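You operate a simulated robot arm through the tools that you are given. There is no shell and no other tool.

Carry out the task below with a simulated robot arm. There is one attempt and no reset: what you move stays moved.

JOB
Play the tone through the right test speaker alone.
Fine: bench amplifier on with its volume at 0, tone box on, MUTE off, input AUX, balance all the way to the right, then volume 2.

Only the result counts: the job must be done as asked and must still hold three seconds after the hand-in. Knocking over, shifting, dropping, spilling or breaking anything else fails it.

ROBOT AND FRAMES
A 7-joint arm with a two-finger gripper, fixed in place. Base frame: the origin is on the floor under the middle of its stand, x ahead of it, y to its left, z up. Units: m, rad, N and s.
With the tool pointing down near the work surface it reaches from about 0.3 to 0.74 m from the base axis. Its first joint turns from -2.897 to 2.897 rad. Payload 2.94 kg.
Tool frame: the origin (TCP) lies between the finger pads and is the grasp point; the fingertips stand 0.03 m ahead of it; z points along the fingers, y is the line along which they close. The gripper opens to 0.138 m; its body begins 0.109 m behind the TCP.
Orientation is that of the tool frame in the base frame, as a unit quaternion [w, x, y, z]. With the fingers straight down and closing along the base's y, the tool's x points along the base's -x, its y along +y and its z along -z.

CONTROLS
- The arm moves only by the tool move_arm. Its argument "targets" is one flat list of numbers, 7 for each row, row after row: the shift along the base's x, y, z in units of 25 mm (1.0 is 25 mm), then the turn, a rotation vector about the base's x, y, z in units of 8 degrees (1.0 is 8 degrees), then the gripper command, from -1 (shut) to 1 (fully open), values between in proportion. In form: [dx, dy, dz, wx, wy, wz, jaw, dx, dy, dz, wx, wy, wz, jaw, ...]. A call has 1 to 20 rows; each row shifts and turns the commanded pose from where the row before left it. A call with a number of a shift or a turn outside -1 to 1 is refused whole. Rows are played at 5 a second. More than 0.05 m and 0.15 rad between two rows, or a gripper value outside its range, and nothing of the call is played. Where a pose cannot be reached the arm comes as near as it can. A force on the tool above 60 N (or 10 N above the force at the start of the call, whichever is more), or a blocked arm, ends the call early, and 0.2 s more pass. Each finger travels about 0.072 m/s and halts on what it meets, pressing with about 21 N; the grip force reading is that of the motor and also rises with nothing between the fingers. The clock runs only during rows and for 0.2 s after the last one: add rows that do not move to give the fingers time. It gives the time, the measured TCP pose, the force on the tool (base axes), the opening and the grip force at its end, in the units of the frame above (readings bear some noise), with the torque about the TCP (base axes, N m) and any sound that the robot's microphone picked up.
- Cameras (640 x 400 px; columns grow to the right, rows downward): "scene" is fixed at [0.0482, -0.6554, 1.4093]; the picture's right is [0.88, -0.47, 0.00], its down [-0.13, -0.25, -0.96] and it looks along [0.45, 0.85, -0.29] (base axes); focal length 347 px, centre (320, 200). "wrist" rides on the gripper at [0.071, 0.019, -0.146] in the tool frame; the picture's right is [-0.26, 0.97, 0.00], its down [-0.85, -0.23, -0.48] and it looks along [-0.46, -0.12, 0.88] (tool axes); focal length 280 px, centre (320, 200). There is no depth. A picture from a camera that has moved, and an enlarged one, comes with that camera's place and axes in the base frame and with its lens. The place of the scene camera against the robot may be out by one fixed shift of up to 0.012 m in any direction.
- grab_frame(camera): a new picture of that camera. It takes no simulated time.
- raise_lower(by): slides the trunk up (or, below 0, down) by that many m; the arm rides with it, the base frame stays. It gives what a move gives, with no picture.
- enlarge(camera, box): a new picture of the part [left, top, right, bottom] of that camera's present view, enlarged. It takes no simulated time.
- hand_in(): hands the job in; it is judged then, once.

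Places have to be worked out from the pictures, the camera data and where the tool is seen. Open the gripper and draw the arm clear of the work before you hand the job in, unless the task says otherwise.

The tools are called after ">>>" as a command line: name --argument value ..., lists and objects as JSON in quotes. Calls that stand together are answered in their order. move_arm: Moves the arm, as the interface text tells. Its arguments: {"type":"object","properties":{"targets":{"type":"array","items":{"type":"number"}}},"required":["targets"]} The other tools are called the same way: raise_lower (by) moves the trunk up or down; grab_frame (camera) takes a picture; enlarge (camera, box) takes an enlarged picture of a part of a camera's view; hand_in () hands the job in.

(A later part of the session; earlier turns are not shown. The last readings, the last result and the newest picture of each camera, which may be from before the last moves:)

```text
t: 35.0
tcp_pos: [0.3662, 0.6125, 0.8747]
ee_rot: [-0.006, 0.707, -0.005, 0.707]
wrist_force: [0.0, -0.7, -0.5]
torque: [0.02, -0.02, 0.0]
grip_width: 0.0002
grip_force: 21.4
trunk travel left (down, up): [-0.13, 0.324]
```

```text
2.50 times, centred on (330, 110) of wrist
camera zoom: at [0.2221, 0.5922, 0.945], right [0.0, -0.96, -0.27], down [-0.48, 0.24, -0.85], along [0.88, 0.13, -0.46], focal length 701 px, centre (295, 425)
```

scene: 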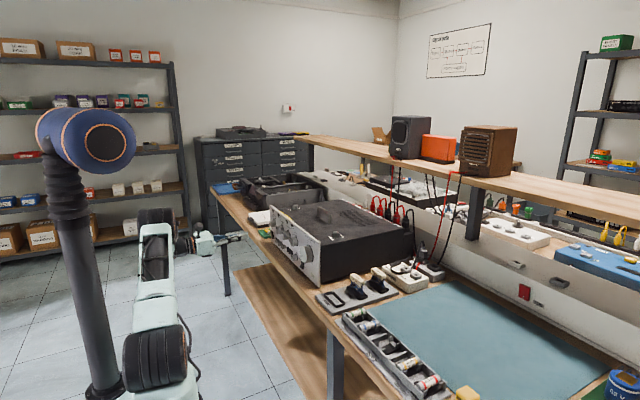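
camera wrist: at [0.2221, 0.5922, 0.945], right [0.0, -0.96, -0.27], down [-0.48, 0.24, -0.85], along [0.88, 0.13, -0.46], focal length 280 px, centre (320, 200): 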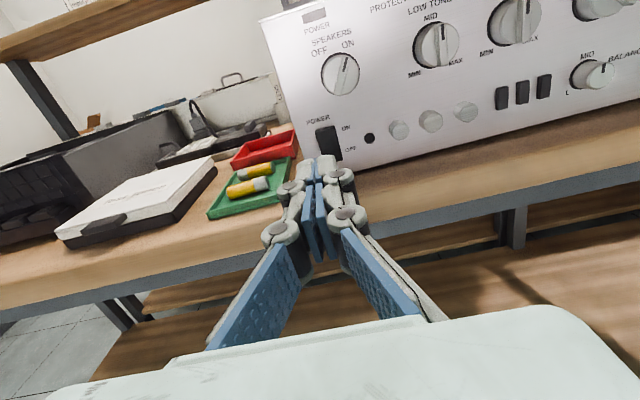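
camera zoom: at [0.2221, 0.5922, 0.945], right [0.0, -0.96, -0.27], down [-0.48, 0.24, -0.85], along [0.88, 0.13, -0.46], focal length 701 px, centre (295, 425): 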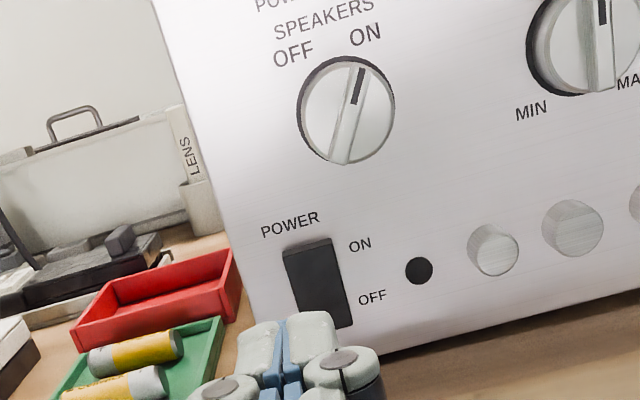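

SPEAKERS is ON already; the POWER rocker is at y≈0.607, its ON end z≈0.863–0.880. I line up and approach to just short of contact.

>>> move_arm --targets '[0.8, -0.1, 0.06, 0, 0, 0, -1, 0.8, -0.1, 0, 0, 0, 0, -1, 0.8, 0, 0, 0, 0, 0, -1, 0.6, 0, 0, 0, 0, 0, -1, 0, 0, 0, 0, 0, 0, -1]'

>>> enlarge --camera "wrist" --box '[240, 30, 400, 210]'

>>> enlarge --camera "scene" --box '[220, 190, 320, 270]'

```text
t: 36.2
tcp_pos: [0.4418, 0.6061, 0.8753]
ee_rot: [-0.005, 0.707, -0.004, 0.707]
wrist_force: [-0.1, -0.3, 0.3]
torque: [-0.02, 0.0, 0.01]
grip_width: 0.0001
grip_force: 21.1
trunk travel left (down, up): [-0.13, 0.324]
```

```text
2.22 times, centred on (320, 120) of wrist
camera zoom: at [0.2973, 0.5871, 0.9459], right [0.0, -0.96, -0.28], down [-0.48, 0.24, -0.85], along [0.88, 0.13, -0.46], focal length 623 px, centre (320, 378)
```

zoom: 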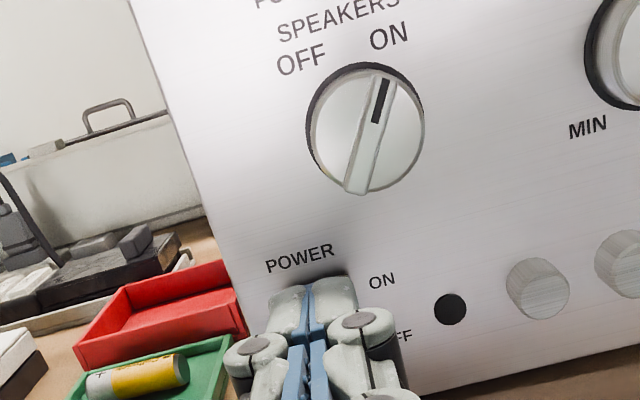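

```text
5.00 times, centred on (270, 230) of scene
camera zoom: at [0.0482, -0.6554, 1.4093], right [0.88, -0.47, 0.0], down [-0.13, -0.25, -0.96], along [0.45, 0.85, -0.29], focal length 1734 px, centre (570, 50)
```

zoom: 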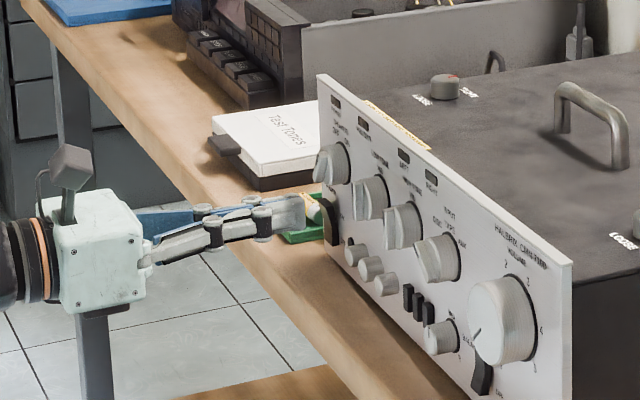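

Fingertip is ~15 mm from the rocker's ON end. I press gently in small steps and watch the force.

>>> move_arm --targets '[0.2, 0, 0, 0, 0, 0, -1, 0.2, 0, 0, 0, 0, 0, -1, 0.15, 0, 0, 0, 0, 0, -1]'

>>> move_arm --targets '[0.1, 0, 0, 0, 0, 0, -1, 0.1, 0, 0, 0, 0, 0, -1]'

```text
t: 37.0
tcp_pos: [0.4552, 0.6058, 0.8754]
ee_rot: [-0.005, 0.707, -0.003, 0.707]
wrist_force: [0.4, -0.6, 1.7]
torque: [-0.04, 0.02, 0.0]
grip_width: 0.0
grip_force: 21.2
trunk travel left (down, up): [-0.13, 0.324]
```

```text
t: 37.6
tcp_pos: [0.4595, 0.607, 0.8746]
ee_rot: [-0.005, 0.707, -0.005, 0.707]
wrist_force: [0.3, -0.8, 0.6]
torque: [0.0, -0.02, 0.0]
grip_width: 0.0002
grip_force: 28.2
trunk travel left (down, up): [-0.13, 0.324]
```

No contact force yet with the tip at x≈0.49. Continue in small steps.

>>> move_arm --targets '[0.1, 0, 0, 0, 0, 0, -1, 0.06, 0, 0, 0, 0, 0, -1]'

>>> enlarge --camera "wrist" --box '[240, 30, 400, 210]'

>>> enlarge --camera "scene" --box '[260, 190, 320, 240]'

```text
t: 38.2
tcp_pos: [0.4611, 0.6064, 0.8744]
ee_rot: [-0.005, 0.707, -0.005, 0.707]
wrist_force: [-25.3, -9.3, -1.9]
torque: [-0.12, 0.34, -0.21]
grip_width: 0.006
grip_force: 28.9
trunk travel left (down, up): [-0.13, 0.324]
```

```text
2.22 times, centred on (320, 120) of wrist
camera zoom: at [0.316, 0.5863, 0.9457], right [0.0, -0.96, -0.28], down [-0.48, 0.24, -0.85], along [0.88, 0.13, -0.46], focal length 623 px, centre (320, 378)
```

zoom: 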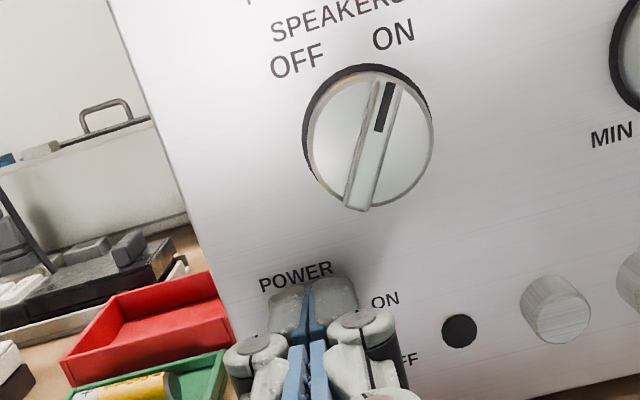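

```text
8.00 times, centred on (290, 215) of scene
camera zoom: at [0.0482, -0.6554, 1.4093], right [0.88, -0.47, 0.0], down [-0.13, -0.25, -0.96], along [0.45, 0.85, -0.29], focal length 2774 px, centre (560, 80)
```

zoom: 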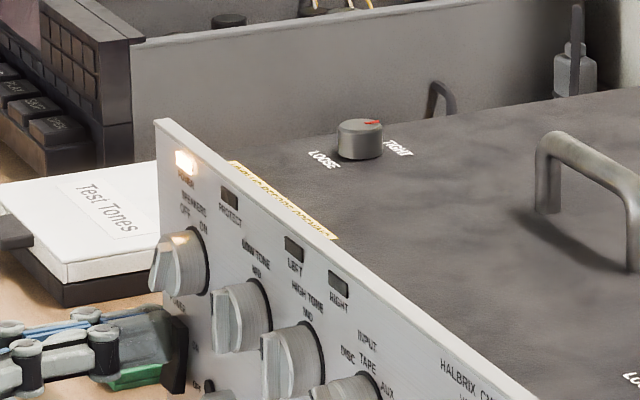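

The POWER lamp is lit and the contact force is 25 N, so the switch has gone over. I back straight off.

>>> move_arm --targets '[-0.4, 0, 0, 0, 0, 0, -1, -0.9, 0, 0, 0, 0, 0, -1, -0.9, 0, 0, 0, 0, 0, -1, -0.9, 0, 0, 0, 0, 0, -1, -0.6, 0, 0, 0, 0, 0, -1, 0, 0, 0, 0, 0, 0, -1]'

>>> grab_frame --camera "wrist"

>>> enlarge --camera "scene" --box '[250, 180, 350, 300]'

```text
t: 39.6
tcp_pos: [0.3713, 0.6067, 0.8758]
ee_rot: [-0.005, 0.707, -0.005, 0.707]
wrist_force: [0.1, -0.3, 0.7]
torque: [0.0, -0.01, 0.0]
grip_width: 0.0002
grip_force: 28.3
trunk travel left (down, up): [-0.13, 0.324]
```

```text
taken
camera wrist: at [0.2279, 0.5863, 0.945], right [0.0, -0.96, -0.27], down [-0.48, 0.24, -0.85], along [0.88, 0.13, -0.46], focal length 280 px, centre (320, 200)
```

wrist: 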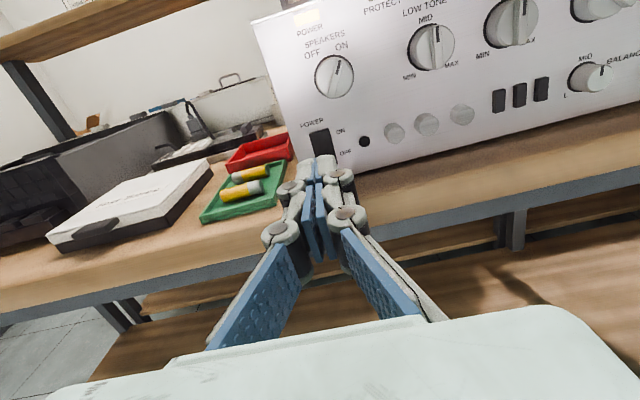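

```text
3.33 times, centred on (300, 240) of scene
camera zoom: at [0.0482, -0.6554, 1.4093], right [0.88, -0.47, 0.0], down [-0.13, -0.25, -0.96], along [0.45, 0.85, -0.29], focal length 1156 px, centre (387, 67)
```

zoom: 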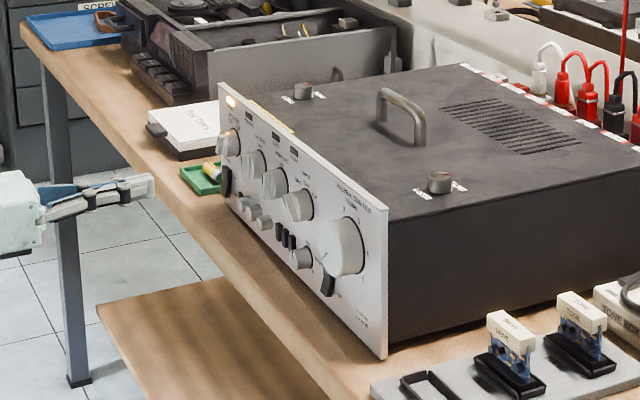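

Amplifier is on at volume 0 and nothing has shifted. Next is the tone box (about x 0.77, y 0.07–0.12, top z≈0.855); I raise the tool, come right, and tilt it 45° down so the camera can look at the box.

>>> move_arm --targets '[0, -1, 1, 0, 0, 0, -1, 0, -1, 1, 0, 0, 0, -1, 0, -1, 1, 0, 0, 0, -1, 0, -1, 1, 0, 0, 0, -1, 0, -1, 1, 0, 0, 0, -1, 0, -1, 1, 0, 0, 0, -1, 0, -1, 1, 0, 0, 0, -1, 0, -1, 1, 0, 0, 0, -1, 0, -1, 1, 0, 0, 0, -1, 0, -1, 1, 0, 0, 0, -1, 0, 0, 0.2, 0, 0.94, 0, -1, 0, 0, 0, 0, 0.94, 0, -1, 0, 0, 0, 0, 0.94, 0, -1, 0, 0, 0, 0, 0.94, 0, -1, 0, 0, 0, 0, 0.94, 0, -1, 0, 0, 0, 0, 0.94, 0, -1, 0, 0, 0, 0, 0, 0, -1]'

>>> grab_frame --camera "wrist"

>>> grab_frame --camera "scene"

```text
t: 43.2
tcp_pos: [0.3721, 0.3561, 1.1292]
ee_rot: [-0.003, 0.924, -0.006, 0.382]
wrist_force: [-0.3, -1.2, 0.9]
torque: [-0.03, -0.01, -0.01]
grip_width: 0.0
grip_force: 27.7
trunk travel left (down, up): [-0.13, 0.324]
```

```text
taken
camera wrist: at [0.3206, 0.3359, 1.2836], right [-0.2, -0.96, -0.19], down [-0.94, 0.24, -0.26], along [0.29, 0.13, -0.95], focal length 280 px, centre (320, 200)
```

wrist: 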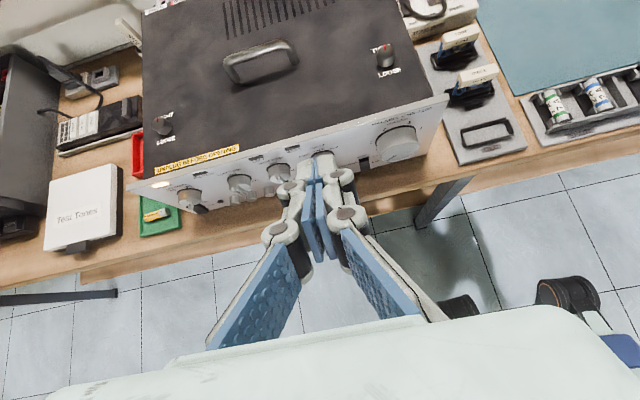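

```text
taken
```

scene: 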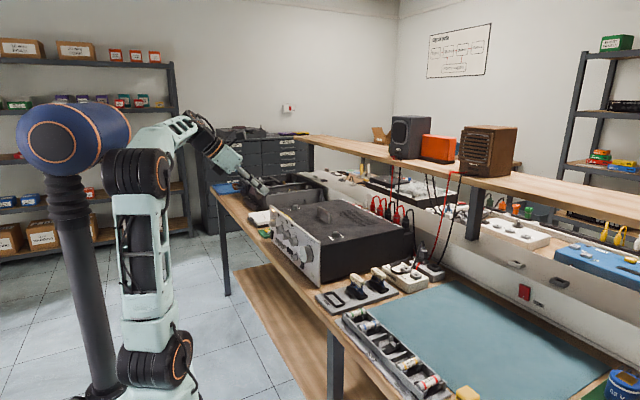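

Clear view and reach. I move diagonally over the front corner of the amp at z≈1.13 (amp top ≈0.97) towards the tone box.

>>> move_arm --targets '[0.83, -0.98, 0, 0, 0, 0, -1, 0.83, -0.98, 0, 0, 0, 0, -1, 0.83, -0.98, 0, 0, 0, 0, -1, 0.83, -0.98, 0, 0, 0, 0, -1, 0.83, -0.98, 0, 0, 0, 0, -1, 0.83, -0.98, 0, 0, 0, 0, -1, 0.83, -0.98, 0, 0, 0, 0, -1, 0.83, -0.98, 0, 0, 0, 0, -1, 0.83, -0.98, 0, 0, 0, 0, -1, 0.83, -0.98, 0, 0, 0, 0, -1, 0.83, -0.98, 0, 0, 0, 0, -1, 0.83, -0.98, 0, 0, 0, 0, -1, 0, 0, 0, 0, 0, 0, -1]'

>>> grab_frame --camera "wrist"

>>> grab_frame --camera "scene"

```text
t: 46.0
tcp_pos: [0.6212, 0.0627, 1.1316]
ee_rot: [-0.002, 0.924, -0.006, 0.382]
wrist_force: [0.5, -0.6, -0.4]
torque: [0.03, 0.02, -0.01]
grip_width: 0.0001
grip_force: 29.0
trunk travel left (down, up): [-0.13, 0.324]
```

```text
taken
camera wrist: at [0.5691, 0.0425, 1.2846], right [-0.19, -0.96, -0.19], down [-0.93, 0.24, -0.26], along [0.3, 0.13, -0.95], focal length 280 px, centre (320, 200)
```

wrist: 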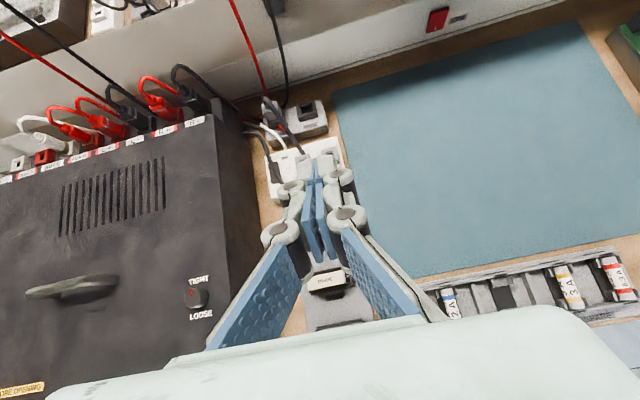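

```text
taken
```

scene: 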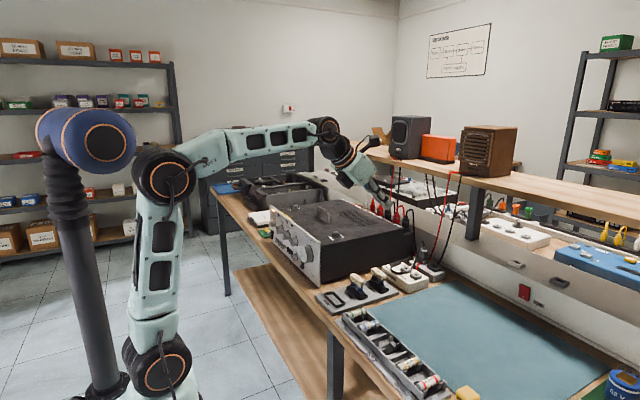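

The fingers hide the box; I shift right 0.09 and back a bit to see it beside the fingers.

>>> move_arm --targets '[-0.5, -0.9, 0, 0, 0, 0, -1, -0.5, -0.9, 0, 0, 0, 0, -1, -0.5, -0.9, 0, 0, 0, 0, -1, -0.5, -0.9, 0, 0, 0, 0, -1, 0, 0, 0, 0, 0, 0, -1]'

>>> grab_frame --camera "wrist"

>>> enlarge --camera "wrist" --box '[180, 60, 320, 180]'

```text
t: 47.2
tcp_pos: [0.5725, -0.0284, 1.1308]
ee_rot: [-0.002, 0.924, -0.006, 0.381]
wrist_force: [0.3, 0.9, -0.8]
torque: [-0.12, -0.02, -0.12]
grip_width: 0.0001
grip_force: 28.3
out of reach, approached as far as the arm can: row 2
trunk travel left (down, up): [-0.13, 0.324]
```

```text
taken
camera wrist: at [0.5204, -0.0478, 1.2832], right [-0.19, -0.96, -0.19], down [-0.94, 0.24, -0.26], along [0.3, 0.13, -0.95], focal length 280 px, centre (320, 200)
```

wrist: 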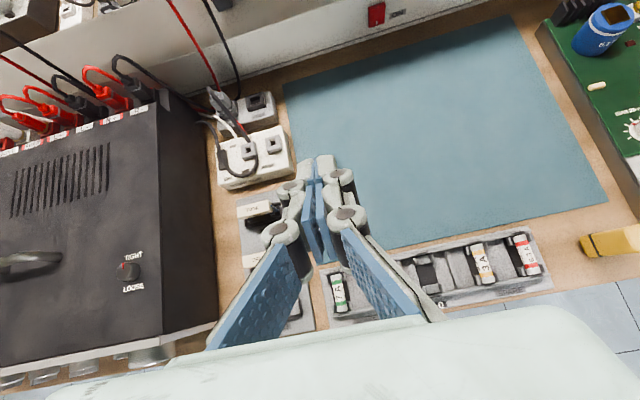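

```text
3.33 times, centred on (250, 120) of wrist
camera zoom: at [0.5204, -0.0478, 1.2832], right [-0.19, -0.96, -0.19], down [-0.94, 0.24, -0.26], along [0.3, 0.13, -0.95], focal length 935 px, centre (553, 467)
```

zoom: 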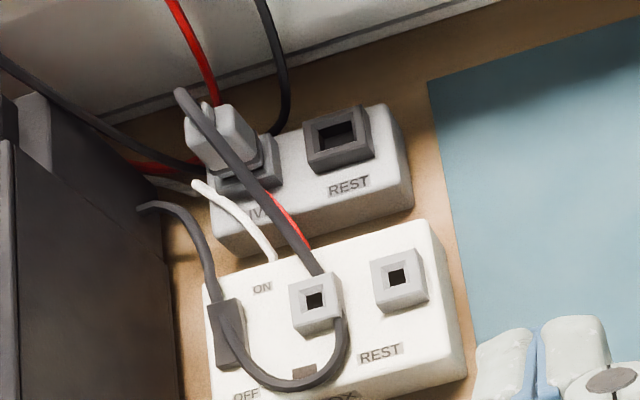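

Now I see the tone box: a dark rocker at its left side with ON at the far end and OFF at the near end, and a grey cable draped around it. I zoom in further.

>>> enlarge --camera "wrist" --box '[210, 110, 300, 190]'

>>> enlarge --camera "scene" --box '[380, 225, 450, 300]'

```text
5.00 times, centred on (255, 150) of wrist
camera zoom: at [0.5204, -0.0478, 1.2832], right [-0.19, -0.96, -0.19], down [-0.94, 0.24, -0.26], along [0.3, 0.13, -0.95], focal length 1402 px, centre (645, 450)
```

zoom: 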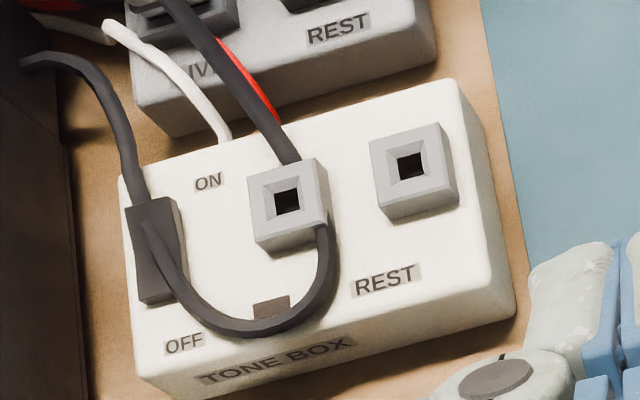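

```text
5.33 times, centred on (415, 262) of scene
camera zoom: at [0.0482, -0.6554, 1.4093], right [0.88, -0.47, 0.0], down [-0.13, -0.25, -0.96], along [0.45, 0.85, -0.29], focal length 1849 px, centre (-187, -133)
```

zoom: 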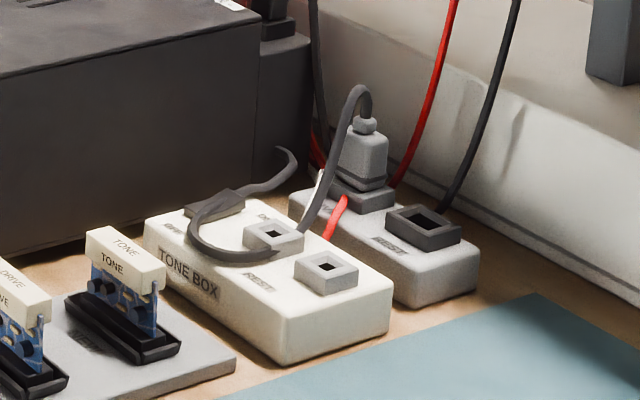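

The tone-box rocker sits at about x 0.752–0.788, y≈0.168, z≈0.86, close to the amp's side wall (y≈0.21). I'll come in with the tool leaning away from the amp (yawed 35°, tilted 40° from vertical); first a viewing pose above it.

>>> move_arm --targets '[0.85, 0.72, -0.5, 0, 0.62, 0.73, -1, 0.85, 0.72, -0.5, 0, 0, 0.73, -1, 0.85, 0.72, -0.5, 0, 0, 0.73, -1, 0.85, 0.72, -0.5, 0, 0, 0.73, -1, 0.85, 0.72, -0.5, 0, 0, 0.73, -1, 0.85, 0.72, -0.5, 0, 0, 0.73, -1, 0, 0, 0, 0, 0, 0, -1]'

>>> grab_frame --camera "wrist"

>>> grab_frame --camera "scene"

```text
t: 48.9
tcp_pos: [0.6846, 0.0705, 1.0593]
ee_rot: [-0.094, 0.902, 0.263, 0.331]
wrist_force: [0.8, 0.6, -0.2]
torque: [0.05, -0.01, 0.01]
grip_width: 0.0
grip_force: 28.2
out of reach, approached as far as the arm can: row 6
trunk travel left (down, up): [-0.13, 0.324]
```

```text
taken
camera wrist: at [0.6628, 0.0333, 1.2167], right [0.35, -0.92, -0.17], down [-0.93, -0.32, -0.18], along [0.12, 0.22, -0.97], focal length 280 px, centre (320, 200)
```

wrist: 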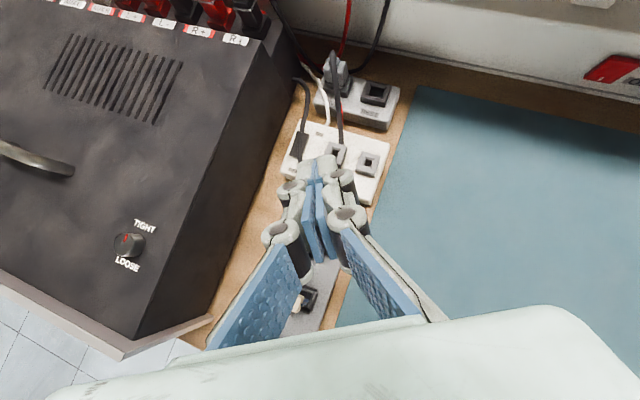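

```text
taken
```

scene: 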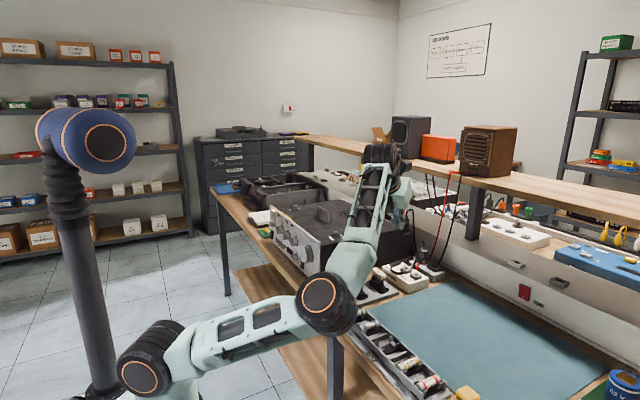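

The arm's elbow has swung low over the right-hand side of the bench, which I don't want. Raising the trunk lifts everything; I do that and check the elbow.

>>> raise_lower --by 0.2

>>> grab_frame --camera "scene"

>>> grab_frame --camera "wrist"

```text
t: 51.0
tcp_pos: [0.6844, 0.0699, 1.2603]
ee_rot: [-0.093, 0.902, 0.263, 0.331]
wrist_force: [-0.6, -0.2, 0.0]
torque: [-0.03, 0.01, 0.02]
grip_width: 0.0002
grip_force: 29.1
trunk travel left (down, up): [-0.33, 0.124]
```

```text
taken
```

scene: 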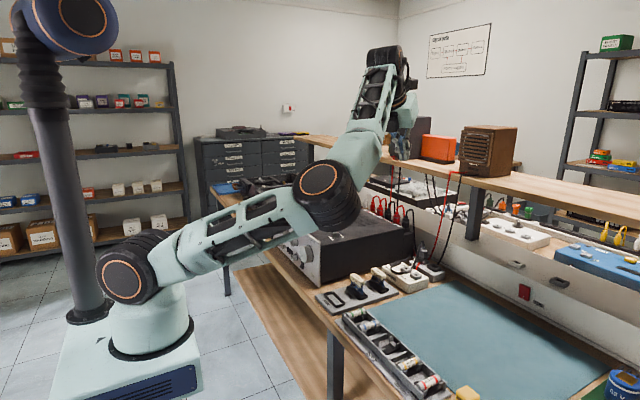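

```text
taken
camera wrist: at [0.6624, 0.0335, 1.4171], right [0.35, -0.92, -0.16], down [-0.93, -0.32, -0.19], along [0.12, 0.22, -0.97], focal length 280 px, centre (320, 200)
```

wrist: 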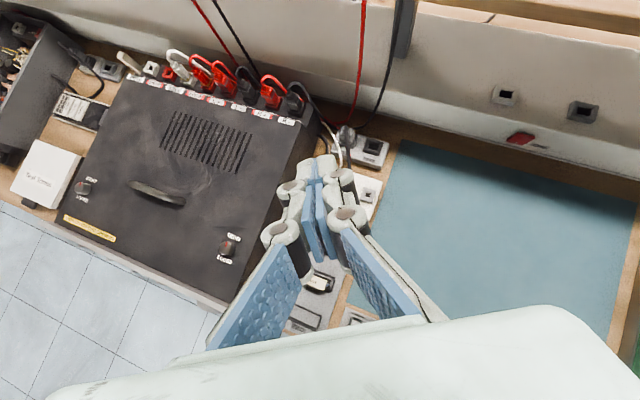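

Nothing was disturbed. I retrace the yaw and pull the tool back to a compact pose so that the elbow can come up again.

>>> move_arm --targets '[-0.9, 0.1, 0, 0, 0, -0.73, -1, -0.9, 0.1, 0, 0, 0, -0.73, -1, -0.9, 0.1, 0, 0, 0, -0.73, -1, -0.9, 0.1, 0, 0, 0, -0.73, -1, -0.9, 0.1, 0, 0, 0, -0.73, -1, -0.9, 0.1, 0, 0, 0, -0.73, -1, -0.9, 0.1, 0, 0, 0, 0, -1, -0.9, 0.1, 0, 0, 0, 0, -1, -0.9, 0.1, 0, 0, 0, 0, -1, 0, 0, 0, 0, 0, 0, -1]'

>>> grab_frame --camera "scene"

```text
t: 53.2
tcp_pos: [0.4806, 0.0923, 1.2595]
ee_rot: [0.01, 0.939, -0.022, 0.344]
wrist_force: [0.2, -0.6, -0.2]
torque: [0.01, 0.0, 0.0]
grip_width: 0.0
grip_force: 28.6
trunk travel left (down, up): [-0.33, 0.124]
```

```text
taken
```

scene: 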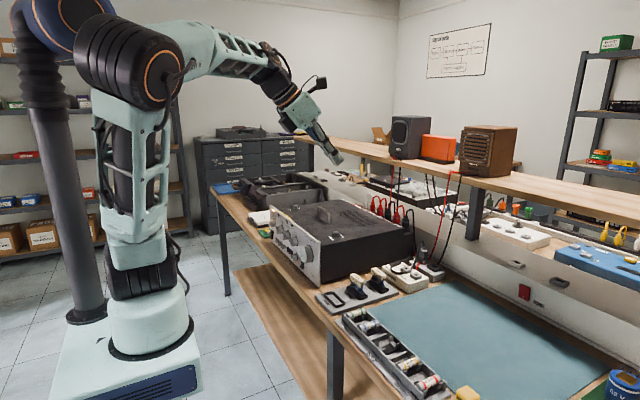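

Elbow is up again. The yaw likely ran the last joint to its limit, so I roll the tool +90° about its own axis (camera then sits on the right, away from the amp), giving a narrower profile too.

>>> move_arm --targets '[0, 0, 0, 0.605, -0.032, -0.717, -1, 0, 0, 0, 0.605, -0.032, -0.717, -1, 0, 0, 0, 0.605, -0.032, -0.717, -1, 0, 0, 0, 0.605, -0.032, -0.717, -1, 0, 0, 0, 0.605, -0.032, -0.717, -1, 0, 0, 0, 0.605, -0.032, -0.717, -1, 0, 0, 0, 0.605, -0.032, -0.717, -1, 0, 0, 0, 0.605, -0.032, -0.717, -1, 0, 0, 0, 0.605, -0.032, -0.717, -1, 0, 0, 0, 0.605, -0.032, -0.717, -1, 0, 0, 0, 0.605, -0.032, -0.717, -1, 0, 0, 0, 0.605, -0.032, -0.717, -1, 0, 0, 0, 0, 0, 0, -1]'

>>> grab_frame --camera "scene"

>>> grab_frame --camera "wrist"

```text
t: 56.0
tcp_pos: [0.4831, 0.0929, 1.2595]
ee_rot: [0.236, -0.647, 0.681, -0.25]
wrist_force: [0.6, -0.2, 0.3]
torque: [0.01, 0.0, 0.0]
grip_width: 0.0
grip_force: 28.5
trunk travel left (down, up): [-0.33, 0.124]
```

```text
taken
```

scene: 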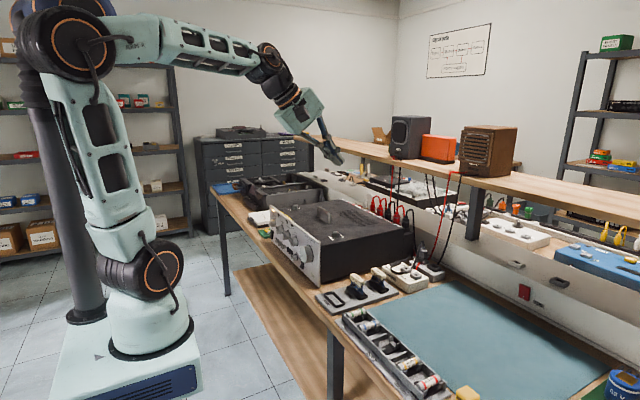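

```text
taken
camera wrist: at [0.372, 0.0279, 1.3587], right [-0.72, 0.3, -0.62], down [-0.09, 0.86, 0.51], along [0.69, 0.42, -0.59], focal length 280 px, centre (320, 200)
```

wrist: 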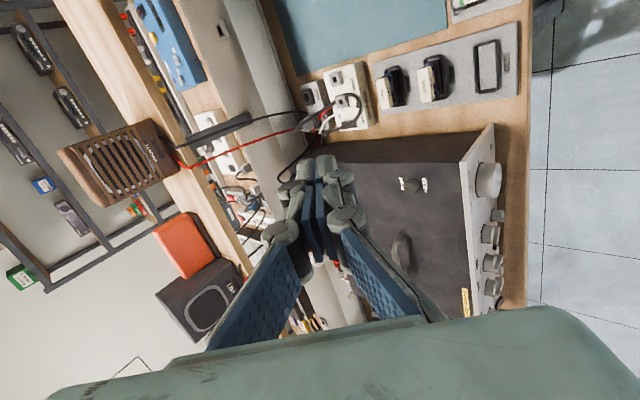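

Good, elbow stays up. Now I descend toward a standoff above the tone box with a small yaw so the hand leans away from the amp.

>>> move_arm --targets '[0.87, 0.08, -0.9, 0, 0, 0.35, -1, 0.87, 0.08, -0.9, 0, 0, 0.35, -1, 0.87, 0.08, -0.9, 0, 0, 0.35, -1, 0.87, 0.08, -0.9, 0, 0, 0.35, -1, 0.87, 0.08, -0.9, 0, 0, 0.35, -1, 0.87, 0.08, -0.9, 0, 0, 0.35, -1, 0.87, 0.08, -0.9, 0, 0, 0.35, -1, 0.87, 0.08, -0.9, 0, 0, 0.35, -1, 0, 0, 0, 0, 0, 0, -1]'

>>> grab_frame --camera "scene"

>>> grab_frame --camera "wrist"

```text
t: 58.0
tcp_pos: [0.6572, 0.108, 1.0795]
ee_rot: [-0.28, 0.768, -0.54, 0.199]
wrist_force: [0.0, -0.3, -0.3]
torque: [0.02, 0.0, 0.01]
grip_width: 0.0001
grip_force: 28.3
trunk travel left (down, up): [-0.33, 0.124]
```

```text
taken
```

scene: 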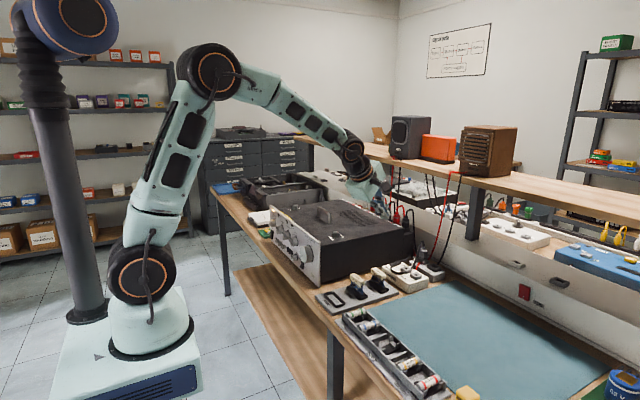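

```text
taken
camera wrist: at [0.5797, 0.0062, 1.18], right [-0.78, 0.0, -0.62], down [-0.41, 0.76, 0.51], along [0.47, 0.65, -0.59], focal length 280 px, centre (320, 200)
```

wrist: 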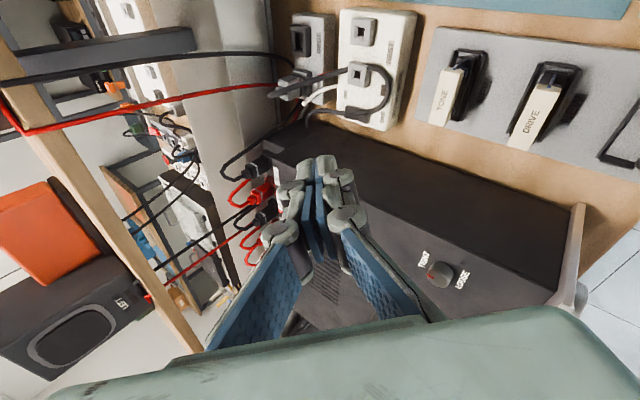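

Good posture and view. I enlarge the tone box to locate the rocker from this second viewpoint.

>>> enlarge --camera "wrist" --box '[280, 0, 440, 150]'

```text
2.67 times, centred on (360, 75) of wrist
camera zoom: at [0.5797, 0.0062, 1.18], right [-0.78, 0.0, -0.62], down [-0.41, 0.76, 0.51], along [0.47, 0.65, -0.59], focal length 748 px, centre (213, 533)
```

zoom: 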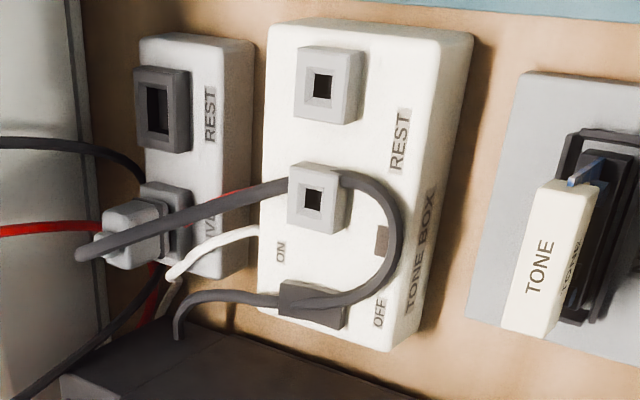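

The ON end of the rocker is near [0.785, 0.167, 0.855]. I go to a standoff about 35 mm above contact.

>>> move_arm --targets '[0.67, 0.31, -0.85, 0, 0, 0, -1, 0.67, 0.31, -0.85, 0, 0, 0, -1, 0.67, 0.31, -0.85, 0, 0, 0, -1, 0.67, 0.31, -0.85, 0, 0, 0, -1, 0.67, 0.31, -0.85, 0, 0, 0, -1, 0.67, 0.31, -0.85, 0, 0, 0, -1, 0.67, 0.31, -0.85, 0, 0, 0, -1, 0, 0, 0, 0, 0, 0, -1]'

>>> grab_frame --camera "scene"

>>> grab_frame --camera "wrist"

>>> enlarge --camera "scene" --box '[350, 160, 470, 300]'

```text
t: 59.8
tcp_pos: [0.7738, 0.1661, 0.9307]
ee_rot: [-0.28, 0.767, -0.541, 0.2]
wrist_force: [-0.3, -0.7, -0.4]
torque: [0.01, 0.03, -0.02]
grip_width: 0.0
grip_force: 28.7
trunk travel left (down, up): [-0.33, 0.124]
```

```text
taken
```

scene: 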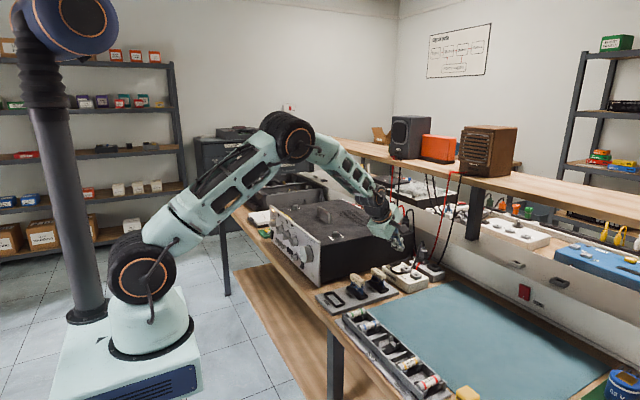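

```text
taken
camera wrist: at [0.6965, 0.0631, 1.0296], right [-0.78, 0.0, -0.62], down [-0.41, 0.76, 0.51], along [0.47, 0.65, -0.59], focal length 280 px, centre (320, 200)
```

wrist: 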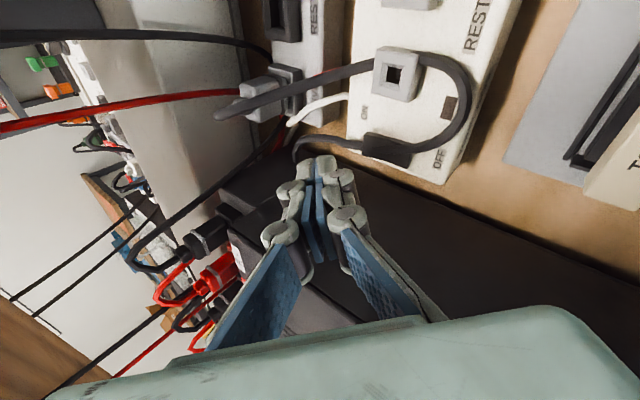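

```text
2.86 times, centred on (410, 230) of scene
camera zoom: at [0.0482, -0.6554, 1.4093], right [0.88, -0.47, 0.0], down [-0.13, -0.25, -0.96], along [0.45, 0.85, -0.29], focal length 991 px, centre (63, 114)
```

zoom: 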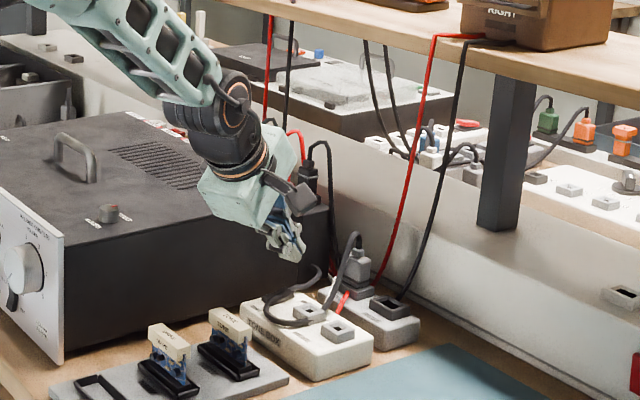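

>>> enlarge --camera "wrist" --box '[270, 80, 480, 220]'

>>> enlarge --camera "scene" --box '[370, 190, 440, 290]'

```text
2.86 times, centred on (375, 150) of wrist
camera zoom: at [0.6965, 0.0631, 1.0296], right [-0.78, 0.0, -0.62], down [-0.41, 0.76, 0.51], along [0.47, 0.65, -0.59], focal length 801 px, centre (163, 343)
```

zoom: 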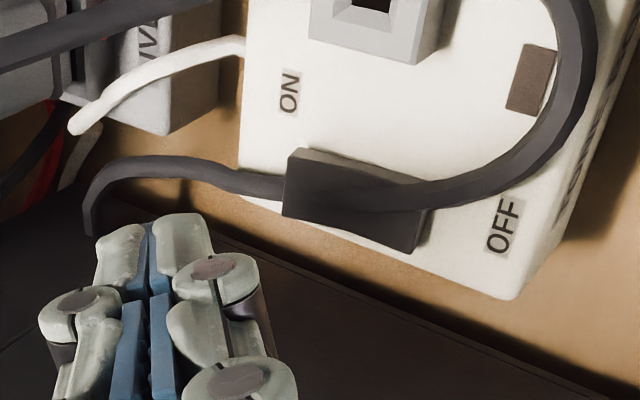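

```text
4.00 times, centred on (405, 240) of scene
camera zoom: at [0.0482, -0.6554, 1.4093], right [0.88, -0.47, 0.0], down [-0.13, -0.25, -0.96], along [0.45, 0.85, -0.29], focal length 1387 px, centre (-20, 40)
```

zoom: 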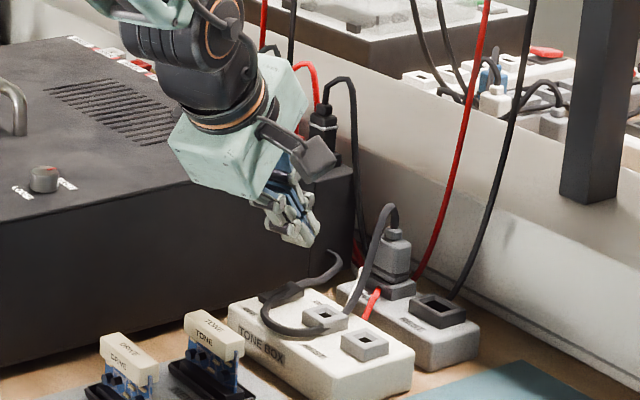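

Rocker ON end refined to ≈[0.782, 0.166, 0.864]. I shift back 5 mm so the tip lands on the ON half and descend close to contact.

>>> move_arm --targets '[-0.2, -0.1, -0.4, 0, 0, 0, -1, 0, 0, -0.4, 0, 0, 0, -1, 0, 0, -0.3, 0, 0, 0, -1, 0, 0, 0, 0, 0, 0, -1]'

>>> enlarge --camera "wrist" --box '[270, 80, 480, 220]'

>>> enlarge --camera "scene" --box '[370, 190, 440, 290]'

```text
t: 60.8
tcp_pos: [0.7683, 0.1618, 0.9031]
ee_rot: [-0.279, 0.767, -0.541, 0.2]
wrist_force: [0.3, -0.3, -0.1]
torque: [0.01, -0.04, 0.02]
grip_width: 0.0001
grip_force: 28.3
trunk travel left (down, up): [-0.33, 0.124]
```

```text
2.86 times, centred on (375, 150) of wrist
camera zoom: at [0.6911, 0.0593, 1.0031], right [-0.78, 0.0, -0.62], down [-0.41, 0.76, 0.51], along [0.47, 0.65, -0.59], focal length 801 px, centre (163, 343)
```

zoom: 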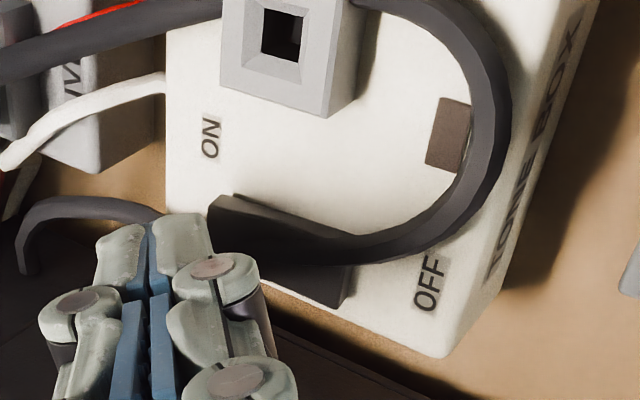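

```text
4.00 times, centred on (405, 240) of scene
camera zoom: at [0.0482, -0.6554, 1.4093], right [0.88, -0.47, 0.0], down [-0.13, -0.25, -0.96], along [0.45, 0.85, -0.29], focal length 1387 px, centre (-20, 40)
```

zoom: 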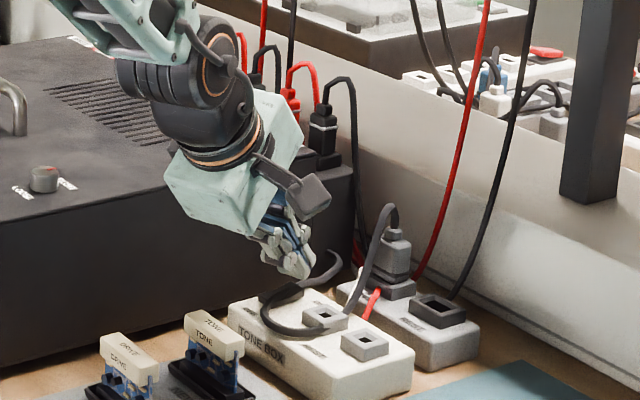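

Tip corner is about 8 mm above the ON end. I descend in small steps and watch the force.

>>> move_arm --targets '[0, 0, -0.12, 0, 0, 0, -1, 0, 0, -0.12, 0, 0, 0, -1, 0, 0, -0.1, 0, 0, 0, -1]'

>>> move_arm --targets '[0, 0, -0.1, 0, 0, 0, -1, 0, 0, -0.1, 0, 0, 0, -1]'

>>> enlarge --camera "wrist" --box '[270, 80, 480, 220]'

```text
t: 61.6
tcp_pos: [0.7681, 0.161, 0.8956]
ee_rot: [-0.279, 0.767, -0.542, 0.199]
wrist_force: [0.0, -0.6, 0.7]
torque: [0.05, -0.02, 0.01]
grip_width: 0.0003
grip_force: 28.5
trunk travel left (down, up): [-0.33, 0.124]
```

```text
t: 62.2
tcp_pos: [0.7696, 0.1614, 0.8913]
ee_rot: [-0.279, 0.768, -0.541, 0.2]
wrist_force: [-0.3, -0.4, 1.4]
torque: [-0.01, 0.01, -0.01]
grip_width: 0.0
grip_force: 28.0
trunk travel left (down, up): [-0.33, 0.124]
```

```text
2.86 times, centred on (375, 150) of wrist
camera zoom: at [0.6916, 0.059, 0.9903], right [-0.78, 0.0, -0.62], down [-0.41, 0.76, 0.51], along [0.47, 0.65, -0.59], focal length 801 px, centre (163, 343)
```

zoom: 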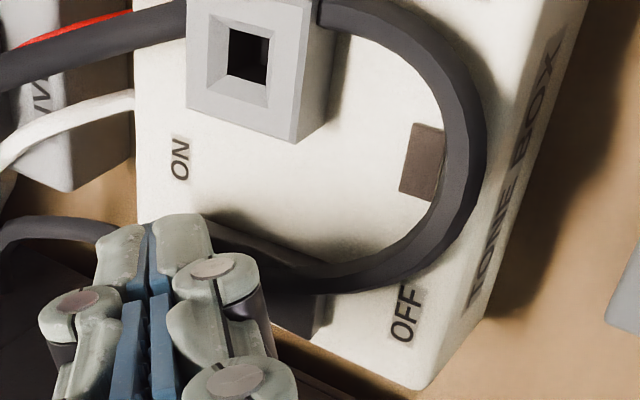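

Continuing down in small steps; the tip is over the ON half of the rocker.

>>> move_arm --targets '[0, 0, -0.1, 0, 0, 0, -1, 0, 0, -0.1, 0, 0, 0, -1]'

>>> enlarge --camera "wrist" --box '[270, 80, 480, 220]'

```text
t: 62.8
tcp_pos: [0.771, 0.1619, 0.8889]
ee_rot: [-0.282, 0.766, -0.541, 0.201]
wrist_force: [-3.6, -1.2, 11.2]
torque: [0.15, 0.08, 0.07]
grip_width: 0.0
grip_force: 28.4
trunk travel left (down, up): [-0.33, 0.124]
```

```text
2.86 times, centred on (375, 150) of wrist
camera zoom: at [0.6921, 0.0586, 0.9878], right [-0.78, 0.0, -0.63], down [-0.41, 0.76, 0.51], along [0.47, 0.65, -0.59], focal length 801 px, centre (163, 343)
```

zoom: 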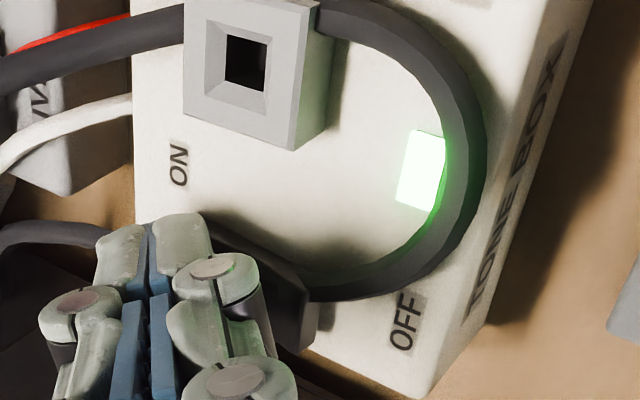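

The tone box's green lamp is lit. I lift straight off and retrace up and back.

>>> move_arm --targets '[0, 0, 0.3, 0, 0, 0, -1, 0, 0, 0.6, 0, 0, 0, -1, -0.2, -0.1, 0.8, 0, 0, 0, -1, -0.67, -0.31, 0.85, 0, 0, 0, -1, -0.67, -0.31, 0.85, 0, 0, 0, -1, -0.67, -0.31, 0.85, 0, 0, 0, -1, -0.67, -0.31, 0.85, 0, 0, 0, -1, -0.67, -0.31, 0.85, 0, 0, 0, -1, 0, 0, 0, 0, 0, 0, -1]'

>>> grab_frame --camera "wrist"

>>> grab_frame --camera "scene"

```text
t: 64.8
tcp_pos: [0.6792, 0.1192, 1.0337]
ee_rot: [-0.28, 0.767, -0.541, 0.2]
wrist_force: [0.6, -1.1, -0.6]
torque: [-0.01, -0.02, -0.03]
grip_width: 0.0
grip_force: 28.3
trunk travel left (down, up): [-0.33, 0.124]
```

```text
taken
camera wrist: at [0.6018, 0.0166, 1.1334], right [-0.78, 0.0, -0.62], down [-0.41, 0.76, 0.51], along [0.47, 0.65, -0.59], focal length 280 px, centre (320, 200)
```

wrist: 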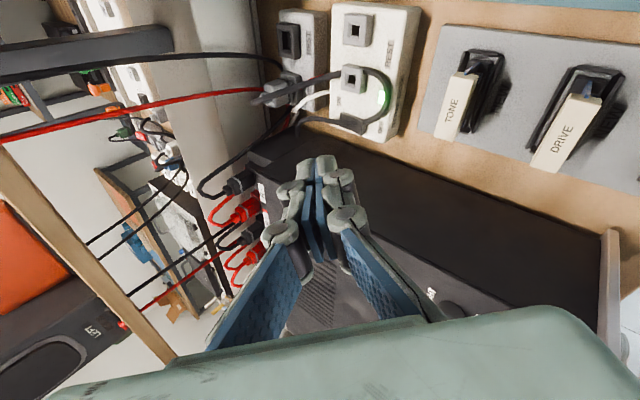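

```text
taken
```

scene: 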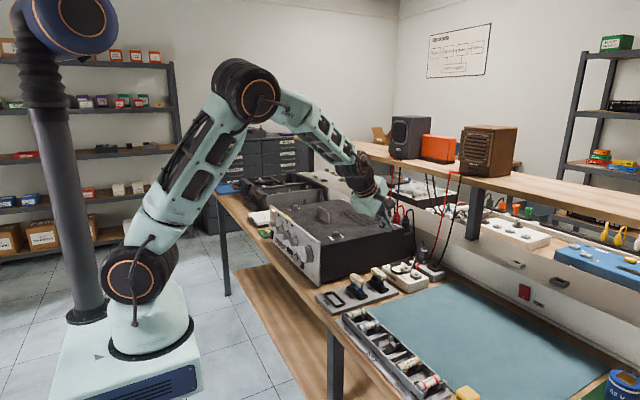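

Tone box stays on (green lamp lit). I retrace up and back, un-yaw, and bring the tool level again in front of the amplifier.

>>> move_arm --targets '[-0.9, -0.1, 0.9, 0, 0, -0.39, -1, -0.9, -0.1, 0.9, 0, 0, -0.39, -1, -0.9, -0.1, 0.9, 0, 0, -0.39, -1, -0.9, -0.1, 0.9, 0, 0, -0.39, -1, -0.9, -0.1, 0.9, 0, 0, -0.39, -1, -0.9, -0.1, 0.9, 0, 0, -0.39, -1, -0.9, -0.1, 0.9, 0, 0, -0.39, -1, -0.9, -0.1, 0.9, 0, 0, -0.39, -1, -0.9, -0.1, 0.9, 0, 0, -0.38, -1, 0, 0, 0, 0, 0, 0, -1]'

>>> grab_frame --camera "scene"

```text
t: 66.9
tcp_pos: [0.4901, 0.0906, 1.1646]
ee_rot: [0.169, -0.628, 0.73, -0.208]
wrist_force: [0.7, 1.3, -0.1]
torque: [0.02, 0.01, 0.05]
grip_width: 0.0002
grip_force: 28.5
trunk travel left (down, up): [-0.33, 0.124]
stopped in row 10: the arm was blocked; the commanded pose is now the measured one
```

```text
taken
```

scene: 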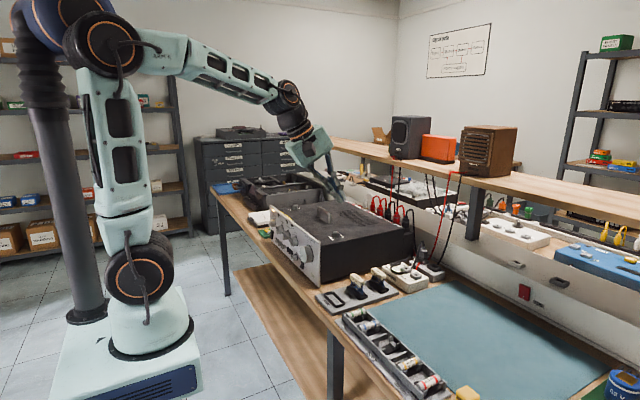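

The elbow met the robot's own column there, so I go left and level the tool instead of raising further.

>>> move_arm --targets '[0, 0.9, 0, 0, -0.5, 0, -1, 0, 0.95, 0, 0, -0.85, 0, -1, 0, 0.95, 0, 0, -0.85, 0, -1, -0.3, 0.95, 0, 0, -0.85, 0, -1, -0.3, 0.95, 0, 0, -0.85, 0, -1, -0.3, 0.95, 0, 0, -0.85, 0, -1, -0.3, 0.95, 0, 0, -0.85, 0, -1, -0.3, 0.95, 0, 0, -0.85, 0, -1, -0.3, 0.95, 0, 0, -0.85, 0, -1, 0, 0, 0, 0, 0, 0, -1]'

>>> grab_frame --camera "scene"

```text
t: 69.1
tcp_pos: [0.4474, 0.3049, 1.1622]
ee_rot: [0.504, -0.446, 0.556, -0.487]
wrist_force: [0.0, -0.6, -0.8]
torque: [0.0, 0.02, 0.02]
grip_width: 0.0001
grip_force: 28.4
trunk travel left (down, up): [-0.33, 0.124]
```

```text
taken
```

scene: 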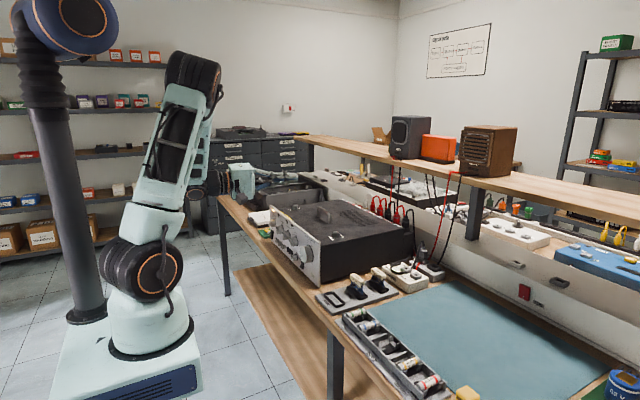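

Elbow well placed. I fix the small yaw error, roll back to −180° (camera on top), and pull back to x≈0.35 before lowering the trunk.

>>> move_arm --targets '[-0.5, 0.2, -0.2, 0, -0.11, 0.66, -1, -0.5, 0.2, -0.2, -1, 0, 0, -1, -0.5, 0.2, -0.2, -1, 0, 0, -1, -0.5, 0.2, -0.2, -1, 0, 0, -1, -0.5, 0.2, -0.2, -1, 0, 0, -1, -0.5, 0.2, -0.2, -1, 0, 0, -1, -0.5, 0.2, -0.2, -1, 0, 0, -1, -0.5, 0.2, -0.2, -1, 0, 0, -1, 0, 0, 0, -1, 0, 0, -1, 0, 0, 0, -1, 0, 0, -1, 0, 0, 0, -1, 0, 0, -1, 0, 0, 0, -1, 0, 0, -1, 0, 0, 0, -1, 0, 0, -1, 0, 0, 0, -0.15, 0, 0, -1, 0, 0, 0, 0, 0, 0, -1]'

>>> grab_frame --camera "scene"

```text
t: 72.3
tcp_pos: [0.3472, 0.3435, 1.1236]
ee_rot: [0.002, 0.707, 0.001, 0.707]
wrist_force: [0.3, 0.2, -1.2]
torque: [0.0, 0.01, -0.01]
grip_width: 0.0002
grip_force: 28.2
trunk travel left (down, up): [-0.33, 0.124]
```

```text
taken
```

scene: 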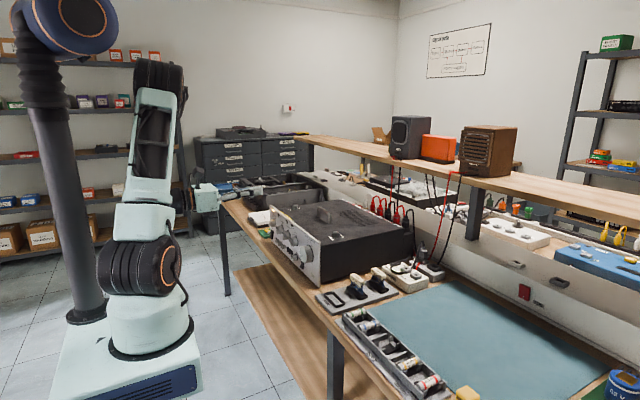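

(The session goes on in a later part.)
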